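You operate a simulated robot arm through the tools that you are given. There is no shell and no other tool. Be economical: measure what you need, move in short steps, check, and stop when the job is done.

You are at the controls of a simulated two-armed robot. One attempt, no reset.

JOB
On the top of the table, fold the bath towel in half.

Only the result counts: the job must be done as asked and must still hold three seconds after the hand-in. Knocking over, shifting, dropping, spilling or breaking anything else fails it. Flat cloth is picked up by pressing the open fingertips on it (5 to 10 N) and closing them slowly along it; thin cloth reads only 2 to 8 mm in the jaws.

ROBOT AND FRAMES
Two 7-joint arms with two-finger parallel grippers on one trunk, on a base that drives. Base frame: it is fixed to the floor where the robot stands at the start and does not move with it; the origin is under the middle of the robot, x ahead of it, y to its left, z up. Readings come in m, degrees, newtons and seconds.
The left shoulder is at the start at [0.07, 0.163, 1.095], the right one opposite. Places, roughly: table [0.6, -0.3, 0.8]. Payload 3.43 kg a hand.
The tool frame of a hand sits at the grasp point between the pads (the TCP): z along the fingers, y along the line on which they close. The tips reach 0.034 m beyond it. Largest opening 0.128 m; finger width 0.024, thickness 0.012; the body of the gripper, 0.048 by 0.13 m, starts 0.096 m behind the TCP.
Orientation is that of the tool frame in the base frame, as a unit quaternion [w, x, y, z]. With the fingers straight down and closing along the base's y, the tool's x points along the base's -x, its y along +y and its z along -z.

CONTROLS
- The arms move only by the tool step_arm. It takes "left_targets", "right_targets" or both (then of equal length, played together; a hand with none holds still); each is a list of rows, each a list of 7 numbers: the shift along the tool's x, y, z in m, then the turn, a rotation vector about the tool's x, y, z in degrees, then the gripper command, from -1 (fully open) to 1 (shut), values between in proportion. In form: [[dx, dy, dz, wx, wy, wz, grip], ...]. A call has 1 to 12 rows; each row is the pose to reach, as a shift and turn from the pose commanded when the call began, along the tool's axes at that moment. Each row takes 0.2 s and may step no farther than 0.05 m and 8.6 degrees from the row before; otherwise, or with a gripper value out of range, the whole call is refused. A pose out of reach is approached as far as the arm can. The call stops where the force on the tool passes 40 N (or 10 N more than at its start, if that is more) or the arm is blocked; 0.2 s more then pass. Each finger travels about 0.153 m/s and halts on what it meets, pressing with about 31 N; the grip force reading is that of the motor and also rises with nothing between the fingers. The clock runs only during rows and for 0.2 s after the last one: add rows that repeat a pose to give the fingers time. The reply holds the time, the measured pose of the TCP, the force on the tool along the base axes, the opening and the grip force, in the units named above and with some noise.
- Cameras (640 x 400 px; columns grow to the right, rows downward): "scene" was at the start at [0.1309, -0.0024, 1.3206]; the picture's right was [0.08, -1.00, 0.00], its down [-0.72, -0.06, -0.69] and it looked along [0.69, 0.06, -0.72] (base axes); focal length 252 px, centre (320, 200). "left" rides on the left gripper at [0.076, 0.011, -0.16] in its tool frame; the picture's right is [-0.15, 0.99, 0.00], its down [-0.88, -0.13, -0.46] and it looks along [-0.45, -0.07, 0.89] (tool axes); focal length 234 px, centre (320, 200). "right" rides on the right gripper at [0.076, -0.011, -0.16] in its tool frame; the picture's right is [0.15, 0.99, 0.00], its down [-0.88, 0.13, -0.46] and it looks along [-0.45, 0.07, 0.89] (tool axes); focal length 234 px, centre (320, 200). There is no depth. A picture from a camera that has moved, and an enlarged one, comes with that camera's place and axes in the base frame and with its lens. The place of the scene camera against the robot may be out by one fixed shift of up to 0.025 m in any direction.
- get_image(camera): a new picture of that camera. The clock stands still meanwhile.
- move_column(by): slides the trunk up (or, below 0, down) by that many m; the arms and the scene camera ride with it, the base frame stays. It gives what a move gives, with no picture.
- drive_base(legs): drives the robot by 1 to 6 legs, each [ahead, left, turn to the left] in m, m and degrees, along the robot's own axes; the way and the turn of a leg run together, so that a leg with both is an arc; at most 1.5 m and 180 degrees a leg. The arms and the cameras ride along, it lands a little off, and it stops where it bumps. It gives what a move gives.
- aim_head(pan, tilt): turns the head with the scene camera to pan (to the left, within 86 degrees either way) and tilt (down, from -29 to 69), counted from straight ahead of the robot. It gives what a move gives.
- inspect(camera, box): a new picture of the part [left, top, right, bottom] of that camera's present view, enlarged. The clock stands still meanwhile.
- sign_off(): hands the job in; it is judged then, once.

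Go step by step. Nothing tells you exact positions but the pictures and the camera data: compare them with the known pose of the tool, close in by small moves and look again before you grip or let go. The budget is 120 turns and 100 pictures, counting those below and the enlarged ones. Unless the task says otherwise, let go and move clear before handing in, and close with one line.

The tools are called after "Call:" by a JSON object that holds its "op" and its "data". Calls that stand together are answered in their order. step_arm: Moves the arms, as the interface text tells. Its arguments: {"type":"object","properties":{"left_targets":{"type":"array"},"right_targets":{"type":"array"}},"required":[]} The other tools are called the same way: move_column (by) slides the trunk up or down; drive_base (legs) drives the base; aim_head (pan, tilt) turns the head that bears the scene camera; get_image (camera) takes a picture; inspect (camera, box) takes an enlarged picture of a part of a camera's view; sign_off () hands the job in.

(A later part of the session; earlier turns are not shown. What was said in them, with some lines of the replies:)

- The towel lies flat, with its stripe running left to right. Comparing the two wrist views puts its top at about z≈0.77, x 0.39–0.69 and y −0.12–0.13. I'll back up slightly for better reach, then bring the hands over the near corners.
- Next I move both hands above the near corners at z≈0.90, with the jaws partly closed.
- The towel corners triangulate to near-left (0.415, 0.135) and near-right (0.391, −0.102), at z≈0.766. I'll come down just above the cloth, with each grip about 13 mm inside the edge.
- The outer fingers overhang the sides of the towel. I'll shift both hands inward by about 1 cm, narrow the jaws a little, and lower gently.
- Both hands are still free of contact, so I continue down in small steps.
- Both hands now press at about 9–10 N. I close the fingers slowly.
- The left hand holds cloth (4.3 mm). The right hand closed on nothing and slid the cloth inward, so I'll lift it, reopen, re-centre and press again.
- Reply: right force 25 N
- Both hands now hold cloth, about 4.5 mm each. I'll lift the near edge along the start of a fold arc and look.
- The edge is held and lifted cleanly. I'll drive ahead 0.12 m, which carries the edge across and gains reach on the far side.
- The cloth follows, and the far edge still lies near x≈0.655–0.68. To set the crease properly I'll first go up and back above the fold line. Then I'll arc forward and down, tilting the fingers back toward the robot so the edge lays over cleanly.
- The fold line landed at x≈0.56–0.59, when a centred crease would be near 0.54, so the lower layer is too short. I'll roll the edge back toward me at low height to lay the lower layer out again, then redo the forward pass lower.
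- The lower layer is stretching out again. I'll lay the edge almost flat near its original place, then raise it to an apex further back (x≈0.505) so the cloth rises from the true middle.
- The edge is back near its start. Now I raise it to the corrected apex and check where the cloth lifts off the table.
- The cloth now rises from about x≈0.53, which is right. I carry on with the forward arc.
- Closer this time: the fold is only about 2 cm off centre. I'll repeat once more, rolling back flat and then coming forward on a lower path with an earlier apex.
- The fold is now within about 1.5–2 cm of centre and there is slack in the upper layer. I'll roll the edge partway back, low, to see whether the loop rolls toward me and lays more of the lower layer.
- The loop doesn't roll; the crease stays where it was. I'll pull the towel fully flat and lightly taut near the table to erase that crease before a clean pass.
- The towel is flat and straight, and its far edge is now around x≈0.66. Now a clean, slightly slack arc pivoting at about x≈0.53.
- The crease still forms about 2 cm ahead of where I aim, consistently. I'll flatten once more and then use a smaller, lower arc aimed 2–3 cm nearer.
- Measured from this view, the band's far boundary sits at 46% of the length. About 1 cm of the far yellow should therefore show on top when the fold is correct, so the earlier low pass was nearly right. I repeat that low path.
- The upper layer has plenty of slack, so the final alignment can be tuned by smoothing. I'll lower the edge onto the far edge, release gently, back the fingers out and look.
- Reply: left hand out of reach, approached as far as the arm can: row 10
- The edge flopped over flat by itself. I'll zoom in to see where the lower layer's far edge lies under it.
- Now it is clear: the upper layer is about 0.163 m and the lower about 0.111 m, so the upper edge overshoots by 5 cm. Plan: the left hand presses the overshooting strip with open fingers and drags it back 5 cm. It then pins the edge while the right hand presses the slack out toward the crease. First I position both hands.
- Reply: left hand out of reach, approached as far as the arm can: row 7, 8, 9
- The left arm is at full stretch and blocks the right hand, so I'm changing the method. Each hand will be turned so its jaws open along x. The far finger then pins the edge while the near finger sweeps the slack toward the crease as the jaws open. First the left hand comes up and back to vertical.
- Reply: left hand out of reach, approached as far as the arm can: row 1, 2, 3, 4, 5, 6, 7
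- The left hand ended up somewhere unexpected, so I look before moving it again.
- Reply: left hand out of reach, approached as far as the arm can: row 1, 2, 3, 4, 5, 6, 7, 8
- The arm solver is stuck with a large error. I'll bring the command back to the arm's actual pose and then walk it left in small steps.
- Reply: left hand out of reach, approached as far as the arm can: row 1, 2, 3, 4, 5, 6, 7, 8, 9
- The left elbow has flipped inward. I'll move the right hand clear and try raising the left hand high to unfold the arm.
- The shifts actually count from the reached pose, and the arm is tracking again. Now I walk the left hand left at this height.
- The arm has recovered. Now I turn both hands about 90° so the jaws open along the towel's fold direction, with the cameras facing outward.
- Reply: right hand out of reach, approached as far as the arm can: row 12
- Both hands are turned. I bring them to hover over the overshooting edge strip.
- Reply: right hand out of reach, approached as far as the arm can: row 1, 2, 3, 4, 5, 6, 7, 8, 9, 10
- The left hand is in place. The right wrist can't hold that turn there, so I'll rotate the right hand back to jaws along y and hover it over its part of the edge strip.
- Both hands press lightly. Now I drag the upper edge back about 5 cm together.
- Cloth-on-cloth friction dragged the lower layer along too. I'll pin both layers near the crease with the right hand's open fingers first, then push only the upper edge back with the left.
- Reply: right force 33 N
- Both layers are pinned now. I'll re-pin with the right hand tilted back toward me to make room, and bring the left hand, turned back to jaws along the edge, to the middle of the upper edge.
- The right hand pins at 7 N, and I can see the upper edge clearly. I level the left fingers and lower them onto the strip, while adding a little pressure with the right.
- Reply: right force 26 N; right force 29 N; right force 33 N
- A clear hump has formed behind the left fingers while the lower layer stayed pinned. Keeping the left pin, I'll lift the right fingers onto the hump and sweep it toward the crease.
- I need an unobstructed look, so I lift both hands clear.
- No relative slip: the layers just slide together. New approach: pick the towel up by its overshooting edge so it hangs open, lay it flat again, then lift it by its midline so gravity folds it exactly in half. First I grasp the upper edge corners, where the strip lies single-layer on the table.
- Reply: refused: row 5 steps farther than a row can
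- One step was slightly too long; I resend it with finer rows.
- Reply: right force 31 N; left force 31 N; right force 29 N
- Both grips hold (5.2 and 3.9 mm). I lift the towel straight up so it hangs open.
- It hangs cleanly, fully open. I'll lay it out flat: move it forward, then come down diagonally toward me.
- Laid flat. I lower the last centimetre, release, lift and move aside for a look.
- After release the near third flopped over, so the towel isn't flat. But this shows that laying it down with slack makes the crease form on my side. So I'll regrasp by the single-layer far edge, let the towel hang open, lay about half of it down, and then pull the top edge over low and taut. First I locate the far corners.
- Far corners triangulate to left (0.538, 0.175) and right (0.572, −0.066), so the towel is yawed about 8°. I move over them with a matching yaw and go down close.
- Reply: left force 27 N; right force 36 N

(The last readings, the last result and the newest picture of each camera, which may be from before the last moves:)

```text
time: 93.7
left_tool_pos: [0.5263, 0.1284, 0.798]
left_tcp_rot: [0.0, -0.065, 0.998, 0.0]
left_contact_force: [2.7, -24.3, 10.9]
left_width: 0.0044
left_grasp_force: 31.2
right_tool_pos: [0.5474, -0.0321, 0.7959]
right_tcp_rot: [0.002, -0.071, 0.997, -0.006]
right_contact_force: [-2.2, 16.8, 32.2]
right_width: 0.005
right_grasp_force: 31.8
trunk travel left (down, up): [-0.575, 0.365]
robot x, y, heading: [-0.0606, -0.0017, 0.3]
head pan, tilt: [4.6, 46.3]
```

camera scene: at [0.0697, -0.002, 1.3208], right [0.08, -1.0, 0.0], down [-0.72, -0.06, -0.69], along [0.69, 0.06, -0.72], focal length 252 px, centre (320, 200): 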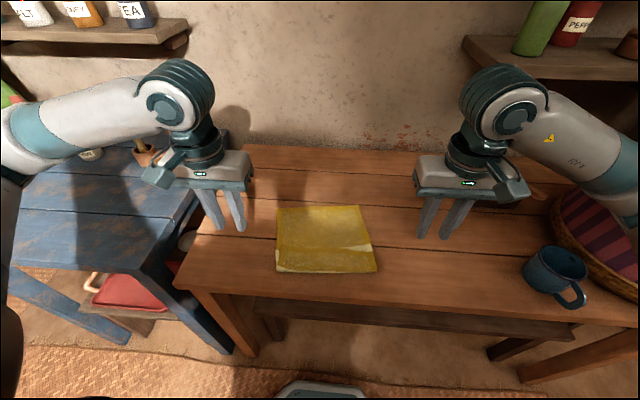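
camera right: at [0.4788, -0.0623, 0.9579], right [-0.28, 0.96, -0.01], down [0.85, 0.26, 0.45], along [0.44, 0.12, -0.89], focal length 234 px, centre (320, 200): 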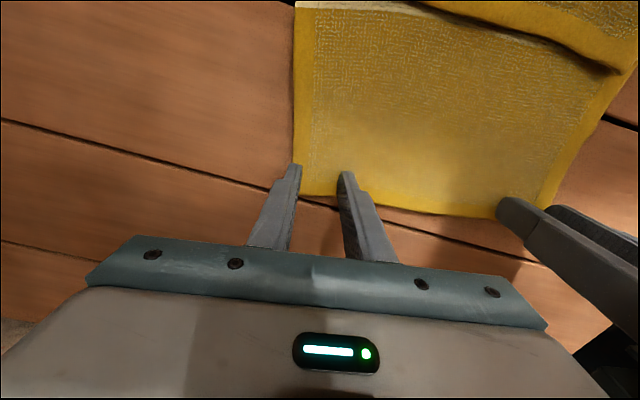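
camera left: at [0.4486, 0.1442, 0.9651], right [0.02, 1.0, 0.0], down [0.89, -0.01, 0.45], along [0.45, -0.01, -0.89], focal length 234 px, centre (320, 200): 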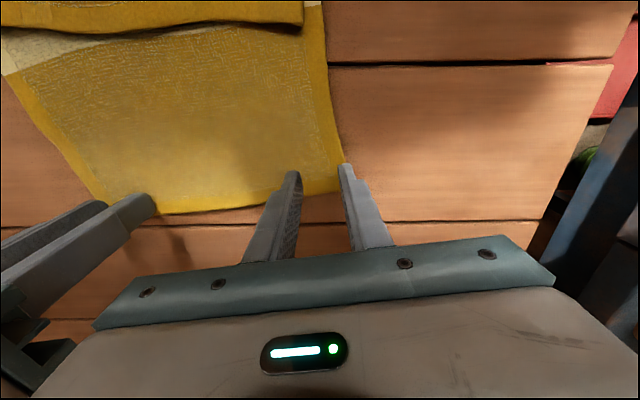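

Both grips hold. I lift it to hang, squaring it up as it rises.

Call:
{"op": "step_arm", "data": {"left_targets": [[0, -0.003, -0.03, 0, 0, 0, 1], [-0.006, -0.008, -0.068, 0, 0, 1, 1], [-0.016, -0.016, -0.105, 0, 0, 2, 1], [-0.026, -0.025, -0.142, 0, 0, 3, 1], [-0.036, -0.034, -0.18, 0, 0, 4, 1], [-0.046, -0.043, -0.217, 0, 0, 5, 1], [-0.056, -0.052, -0.255, 0, 0, 6.5, 1], [-0.067, -0.06, -0.292, 0, 0, 7.5, 1], [-0.067, -0.06, -0.292, 0, 0, 7.5, 1], [-0.067, -0.06, -0.292, 0, 0, 7.5, 1]], "right_targets": [[0, 0.003, -0.03, 0, 0, 0, 1], [-0.004, -0.002, -0.068, 0, 0, 1, 1], [-0.011, -0.011, -0.105, 0, 0, 2, 1], [-0.018, -0.02, -0.142, 0, 0, 3, 1], [-0.025, -0.029, -0.18, 0, 0, 4.5, 1], [-0.032, -0.038, -0.217, 0, 0, 6, 1], [-0.039, -0.046, -0.255, 0, 0, 7, 1], [-0.0457, -0.053, -0.294, 0, 0, 8.2, 1], [-0.0457, -0.053, -0.294, 0, 0, 8.2, 1], [-0.0457, -0.053, -0.294, 0, 0, 8.2, 1]]}}

Call:
{"op": "get_image", "data": {"camera": "scene"}}

```text
time: 95.8
left_tool_pos: [0.6009, 0.0785, 1.087]
left_tcp_rot: [-0.002, 0.001, 1.0, 0.001]
left_contact_force: [-0.1, -0.9, -0.1]
left_width: 0.0035
left_grasp_force: 31.7
right_tool_pos: [0.602, -0.0741, 1.0887]
right_tcp_rot: [0.0, 0.002, 1.0, -0.008]
right_contact_force: [-0.4, 0.8, 1.1]
right_width: 0.0029
right_grasp_force: 30.8
trunk travel left (down, up): [-0.575, 0.365]
robot x, y, heading: [-0.0599, 0.0014, 0.2]
head pan, tilt: [4.6, 46.3]
```

```text
14 pictures are left
camera scene: at [0.0707, -0.0021, 1.3207], right [0.08, -1.0, 0.0], down [-0.72, -0.06, -0.69], along [0.69, 0.06, -0.72], focal length 252 px, centre (320, 200)
```

scene: 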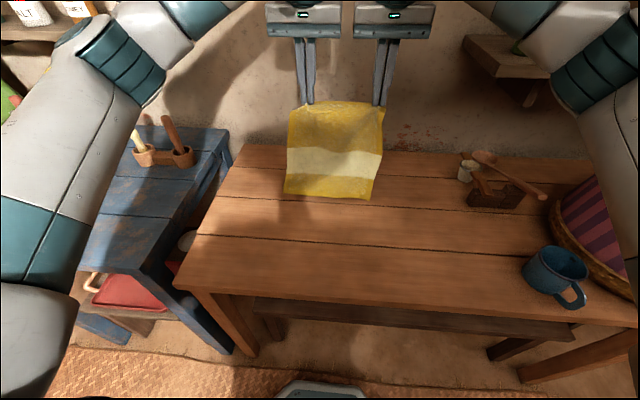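

It hangs straight again. I lower it until the bottom touches, then slowly lay the lower half down toward me.

Call:
{"op": "step_arm", "data": {"left_targets": [[0, 0, 0.02, 0, 0, 0, 1], [0, 0, 0.038, 0, 0, 0, 1], [0, 0, 0.038, 0, 0, 0, 1], [0.02, 0, 0.058, 0, 0, 0, 1], [0.04, 0, 0.078, 0, 0, 0, 1], [0.06, 0, 0.098, 0, 0, 0, 1], [0.08, 0, 0.118, 0, 0, 0, 1], [0.1, 0, 0.138, 0, 0, 0, 1], [0.12, 0, 0.158, 0, 0, 0, 1], [0.14, 0, 0.178, 0, 0, 0, 1], [0.155, 0, 0.198, 0, 0, 0, 1], [0.155, 0, 0.198, 0, 0, 0, 1]], "right_targets": [[0, 0, 0.02, 0, 0, 0, 1], [0, 0, 0.038, 0, 0, 0, 1], [0, 0, 0.038, 0, 0, 0, 1], [0.02, 0, 0.058, 0, 0, 0, 1], [0.04, 0, 0.078, 0, 0, 0, 1], [0.06, 0, 0.098, 0, 0, 0, 1], [0.08, 0, 0.118, 0, 0, 0, 1], [0.1, 0, 0.138, 0, 0, 0, 1], [0.12, 0, 0.158, 0, 0, 0, 1], [0.14, 0, 0.178, 0, 0, 0, 1], [0.155, 0, 0.198, 0, 0, 0, 1], [0.155, 0, 0.198, 0, 0, 0, 1]]}}

Call:
{"op": "inspect", "data": {"camera": "scene", "box": [240, 170, 416, 280]}}

```text
time: 98.5
left_tool_pos: [0.4468, 0.0801, 0.8886]
left_tcp_rot: [-0.003, 0.0, 1.0, 0.0]
left_contact_force: [0.6, -1.8, 0.0]
left_width: 0.0034
left_grasp_force: 30.9
right_tool_pos: [0.4476, -0.0752, 0.8911]
right_tcp_rot: [0.0, 0.0, 1.0, -0.008]
right_contact_force: [0.3, 3.3, -0.5]
right_width: 0.0033
right_grasp_force: 30.7
trunk travel left (down, up): [-0.575, 0.365]
robot x, y, heading: [-0.0589, -0.0024, 0.3]
head pan, tilt: [4.6, 46.3]
```

```text
3.64 times, centred on (328, 225) of scene
camera zoom: at [0.071, -0.0019, 1.3207], right [0.08, -1.0, 0.0], down [-0.72, -0.06, -0.69], along [0.69, 0.06, -0.72], focal length 915 px, centre (291, 109)
```

zoom: 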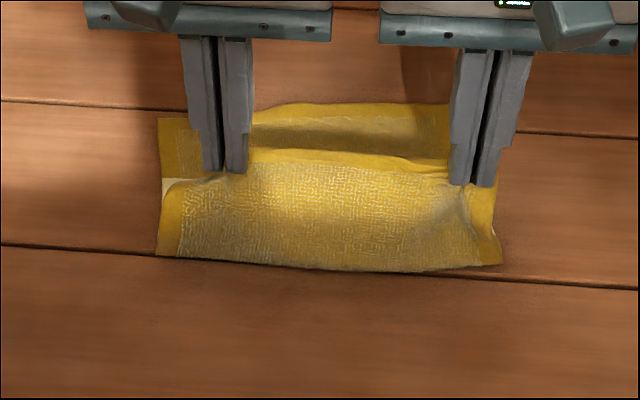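

This is the shape I wanted: the lower half lies flat with its far edge visible at x≈0.58–0.60, and the cloth bulges toward me at a crease near the middle. Now I carry the held edge over it on a gentle arc toward that far edge.

Call:
{"op": "step_arm", "data": {"left_targets": [[-0.0195, 0, -0.0025, 0, 2.5, -1, 1], [-0.041, 0, 0.0025, 0, 5, -2, 1], [-0.0625, 0, 0.0145, 0, 7.5, -3, 1], [-0.081, 0, 0.028, 0, 10, -4, 1], [-0.0975, 0, 0.043, 0, 12.5, -5, 1], [-0.11, 0, 0.056, 0, 15, -6, 1], [-0.1195, 0, 0.0675, 0, 17.5, -7, 1], [-0.1246, 0, 0.0755, 0, 20, -8, 1], [-0.1246, 0, 0.0755, 0, 20, -8, 1]], "right_targets": [[-0.0229, 0, -0.0025, 0, 2.5, -1, 1], [-0.0478, 0, 0.0025, 0, 5, -2, 1], [-0.0727, 0, 0.0145, 0, 7.5, -3, 1], [-0.0946, 0, 0.028, 0, 10, -4, 1], [-0.1145, 0, 0.043, 0, 12.5, -5, 1], [-0.1304, 0, 0.056, 0, 15, -6, 1], [-0.1433, 0, 0.0675, 0, 17.5, -7, 1], [-0.1518, 0, 0.0755, 0, 20, -8, 1], [-0.1518, 0, 0.0755, 0, 20, -8, 1]]}}

Call:
{"op": "inspect", "data": {"camera": "scene", "box": [240, 170, 416, 280]}}

Call:
{"op": "get_image", "data": {"camera": "right"}}

```text
time: 100.5
left_tool_pos: [0.5723, 0.0811, 0.8133]
left_tcp_rot: [-0.176, -0.069, 0.982, 0.0]
left_contact_force: [1.4, -11.5, 0.6]
left_width: 0.0035
left_grasp_force: 30.9
right_tool_pos: [0.5996, -0.0794, 0.8165]
right_tcp_rot: [-0.174, -0.068, 0.982, -0.007]
right_contact_force: [-3.5, 10.4, -0.8]
right_width: 0.0033
right_grasp_force: 30.8
trunk travel left (down, up): [-0.575, 0.365]
robot x, y, heading: [-0.0575, 0.0026, 0.2]
head pan, tilt: [4.6, 46.3]
```

```text
3.64 times, centred on (328, 225) of scene
camera zoom: at [0.0706, -0.0022, 1.3207], right [0.08, -1.0, 0.0], down [-0.72, -0.06, -0.69], along [0.69, 0.06, -0.72], focal length 915 px, centre (291, 109)
```

zoom: 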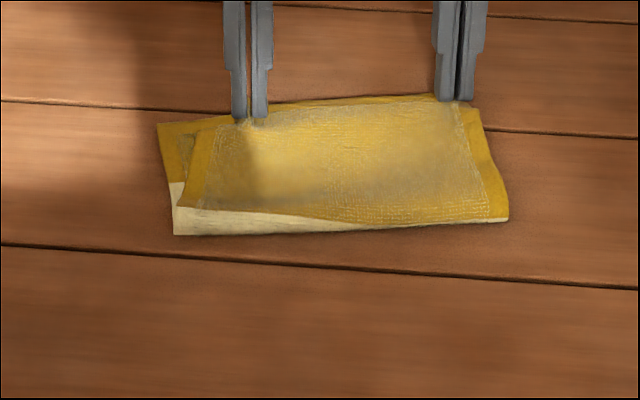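

```text
11 pictures are left
camera right: at [0.5852, -0.0934, 0.9916], right [-0.27, 0.96, 0.06], down [0.96, 0.26, 0.13], along [0.11, 0.09, -0.99], focal length 234 px, centre (320, 200)
```

right: 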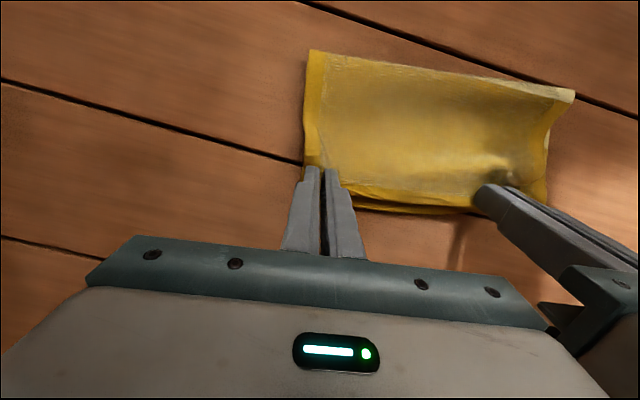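

Much better: the crease measures about 0.139/0.136 m, essentially half. The upper edge sits about 3 cm too far right and 1 cm short, so I shift both hands left and forward, set the edge down and release.

Call:
{"op": "step_arm", "data": {"left_targets": [[0.0034, 0, -0.0094, 0, 0, 0, 1], [-0.0032, 0.016, -0.0118, 0, 0, 0, 1], [-0.0109, 0.031, -0.0125, 0, 0, 0, 1], [-0.0143, 0.031, -0.0031, 0, 0, 0, 1], [-0.0163, 0.031, 0.0025, 0, 0, 0, 1], [-0.0163, 0.031, 0.0025, 0, 0, 0, 1]], "right_targets": [[0.0034, 0, -0.0094, 0, 0, 0, 1], [-0.0032, 0.016, -0.0118, 0, 0, 0, 1], [-0.0109, 0.031, -0.0125, 0, 0, 0, 1], [-0.0143, 0.031, -0.0031, 0, 0, 0, 1], [-0.0163, 0.031, 0.0025, 0, 0, 0, 1], [-0.0163, 0.031, 0.0025, 0, 0, 0, 1]]}}

Call:
{"op": "inspect", "data": {"camera": "scene", "box": [240, 170, 416, 280]}}

```text
time: 101.8
left_tool_pos: [0.5825, 0.1135, 0.8055]
left_tcp_rot: [-0.176, -0.069, 0.982, 0.001]
left_contact_force: [2.1, -10.6, 0.7]
left_width: 0.0035
left_grasp_force: 31.2
right_tool_pos: [0.6102, -0.0452, 0.8082]
right_tcp_rot: [-0.174, -0.067, 0.982, -0.007]
right_contact_force: [-1.8, 12.4, 0.2]
right_width: 0.0032
right_grasp_force: 30.6
trunk travel left (down, up): [-0.575, 0.365]
robot x, y, heading: [-0.0631, 0.0018, 0.3]
head pan, tilt: [4.6, 46.3]
```

```text
3.64 times, centred on (328, 225) of scene
camera zoom: at [0.071, -0.0022, 1.3206], right [0.08, -1.0, 0.0], down [-0.72, -0.06, -0.69], along [0.69, 0.06, -0.72], focal length 915 px, centre (291, 109)
```

zoom: 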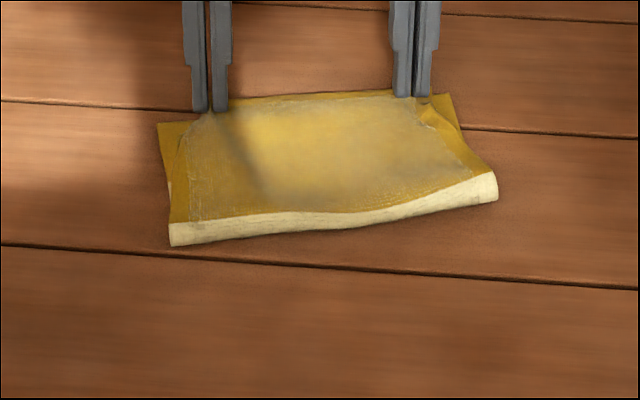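

The fold is square and close to half. Now I release and back the fingers out.

Call:
{"op": "step_arm", "data": {"left_targets": [[0, 0, 0.003, 0, 0, 0, 1], [0, 0, 0.003, 0, 0, 0, 0.9], [0, 0, 0.003, 0, 0, 0, 0.75], [0, 0, 0.003, 0, 0, 0, 0.75], [0, 0, -0.02, 0, 0, 0, 0.75], [0, 0, -0.05, 0, 0, 0, 0.75], [0, 0.0, -0.09, 0, 0, 0, 0.75], [0.0, 0.03, -0.12, 0, 0, 0, 0.75]], "right_targets": [[0, 0, 0.003, 0, 0, 0, 1], [0, 0, 0.003, 0, 0, 0, 0.9], [0, 0, 0.003, 0, 0, 0, 0.75], [0, 0, 0.003, 0, 0, 0, 0.75], [0, 0, -0.02, 0, 0, 0, 0.75], [0, 0, -0.05, 0, 0, 0, 0.75], [0, 0, -0.09, 0, 0, 0, 0.75], [0.0, -0.03, -0.12, 0, 0, 0, 0.75]]}}

Call:
{"op": "inspect", "data": {"camera": "scene", "box": [240, 170, 416, 280]}}

Call:
{"op": "get_image", "data": {"camera": "left"}}

```text
time: 103.7
left_tool_pos: [0.6221, 0.1444, 0.919]
left_tcp_rot: [-0.175, -0.069, 0.982, 0.001]
left_contact_force: [0.2, -0.5, 0.2]
left_width: 0.0159
left_grasp_force: 0.1
right_tool_pos: [0.6548, -0.0687, 0.9235]
right_tcp_rot: [-0.173, -0.067, 0.983, -0.007]
right_contact_force: [0.7, -0.1, 0.4]
right_width: 0.0158
right_grasp_force: 0.1
trunk travel left (down, up): [-0.575, 0.365]
robot x, y, heading: [-0.0604, 0.002, 0.2]
head pan, tilt: [4.6, 46.3]
```

```text
3.64 times, centred on (328, 225) of scene
camera zoom: at [0.0701, -0.0019, 1.3206], right [0.08, -1.0, 0.0], down [-0.72, -0.06, -0.69], along [0.69, 0.06, -0.72], focal length 915 px, centre (291, 109)
```

zoom: 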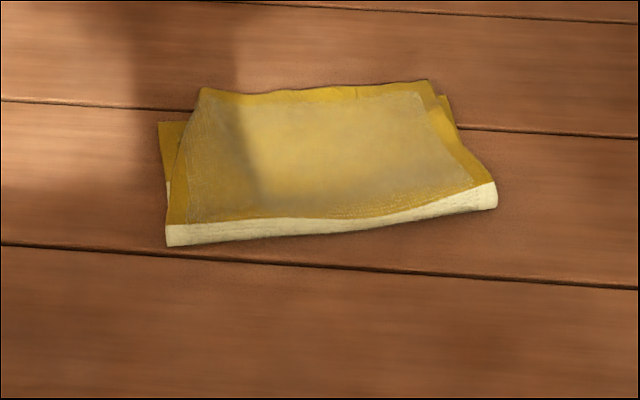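

```text
8 pictures are left
camera left: at [0.6037, 0.148, 1.095], right [0.0, 1.0, -0.02], down [0.99, 0.0, 0.12], along [0.12, -0.02, -0.99], focal length 234 px, centre (320, 200)
```

left: 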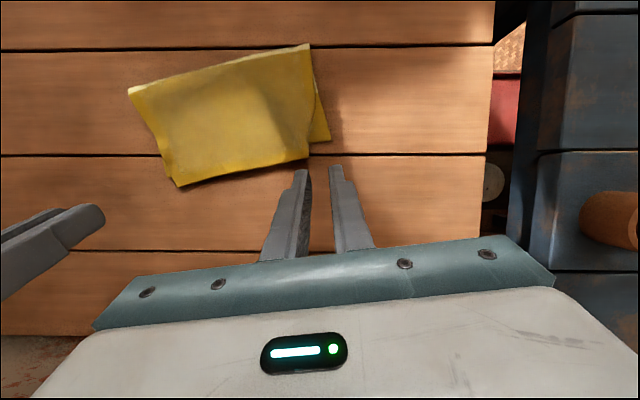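

Released: the towel lies as a flat half fold. I'll zoom in to judge the alignment.

Call:
{"op": "inspect", "data": {"camera": "left", "box": [110, 30, 350, 180]}}

```text
2.67 times, centred on (230, 105) of left
camera zoom: at [0.6037, 0.148, 1.095], right [0.0, 1.0, -0.02], down [0.99, 0.0, 0.12], along [0.12, -0.02, -0.99], focal length 624 px, centre (560, 453)
```

zoom: 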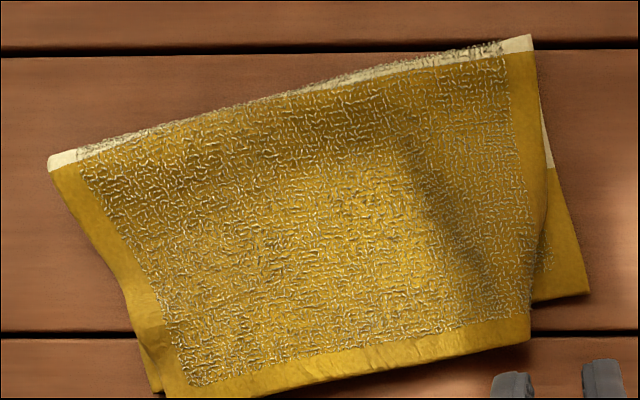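

The lower half is about 0.135 m and the upper about 0.15 m, with the edges overlapping within about 2 cm and the layers flat, so it is a proper half fold. I move the hands well clear and take a last look.

Call:
{"op": "step_arm", "data": {"left_targets": [[0.01, 0.03, -0.03, 0, -6, 0, 0.5], [0.02, 0.06, -0.06, 0, -12, 0, 0.3], [0.03, 0.09, -0.09, 0, -18, 0, 0], [0.03, 0.12, -0.09, 0, -20, 0, 0]], "right_targets": [[0.01, -0.03, -0.03, 0, -6, 0, 0.5], [0.02, -0.06, -0.06, 0, -12, 0, 0.3], [0.03, -0.09, -0.09, 0, -18, 0, 0], [0.03, -0.12, -0.09, 0, -20, 0, 0]]}}

Call:
{"op": "get_image", "data": {"camera": "scene"}}

```text
time: 104.7
left_tool_pos: [0.6064, 0.2609, 1.0161]
left_tcp_rot: [-0.002, -0.069, 0.998, 0.012]
left_contact_force: [0.7, -0.2, -0.2]
left_width: 0.0641
left_grasp_force: 0.0
right_tool_pos: [0.6736, -0.1904, 1.0147]
right_tcp_rot: [0.0, -0.067, 0.998, 0.004]
right_contact_force: [1.2, -0.5, 0.0]
right_width: 0.0639
right_grasp_force: 0.0
trunk travel left (down, up): [-0.575, 0.365]
robot x, y, heading: [-0.0589, 0.0007, 0.3]
head pan, tilt: [4.6, 46.3]
```

```text
6 pictures are left
camera scene: at [0.0713, -0.002, 1.3206], right [0.08, -1.0, 0.0], down [-0.72, -0.06, -0.69], along [0.69, 0.06, -0.72], focal length 252 px, centre (320, 200)
```

scene: 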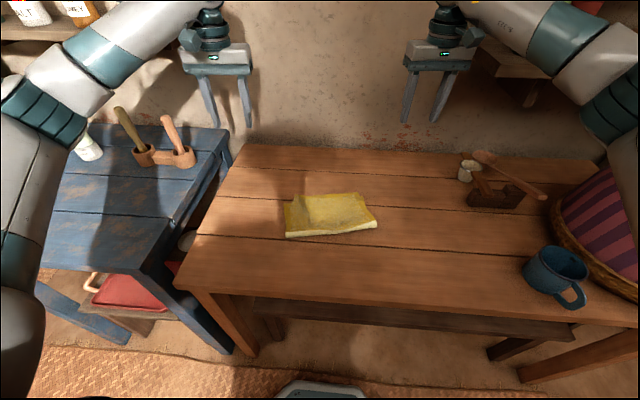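

The towel lies folded in half on the table, both hands are clear, and nothing else on the table has moved. I'm handing the job in.

Call:
{"op": "sign_off", "data": {}}

```text
The job is handed in.
```

The bath towel is folded in half on the table, with both hands clear and nothing else moved. The fold is slightly off: the upper edge runs about 2 cm past the lower one, and the left far corners are about 4 cm apart.
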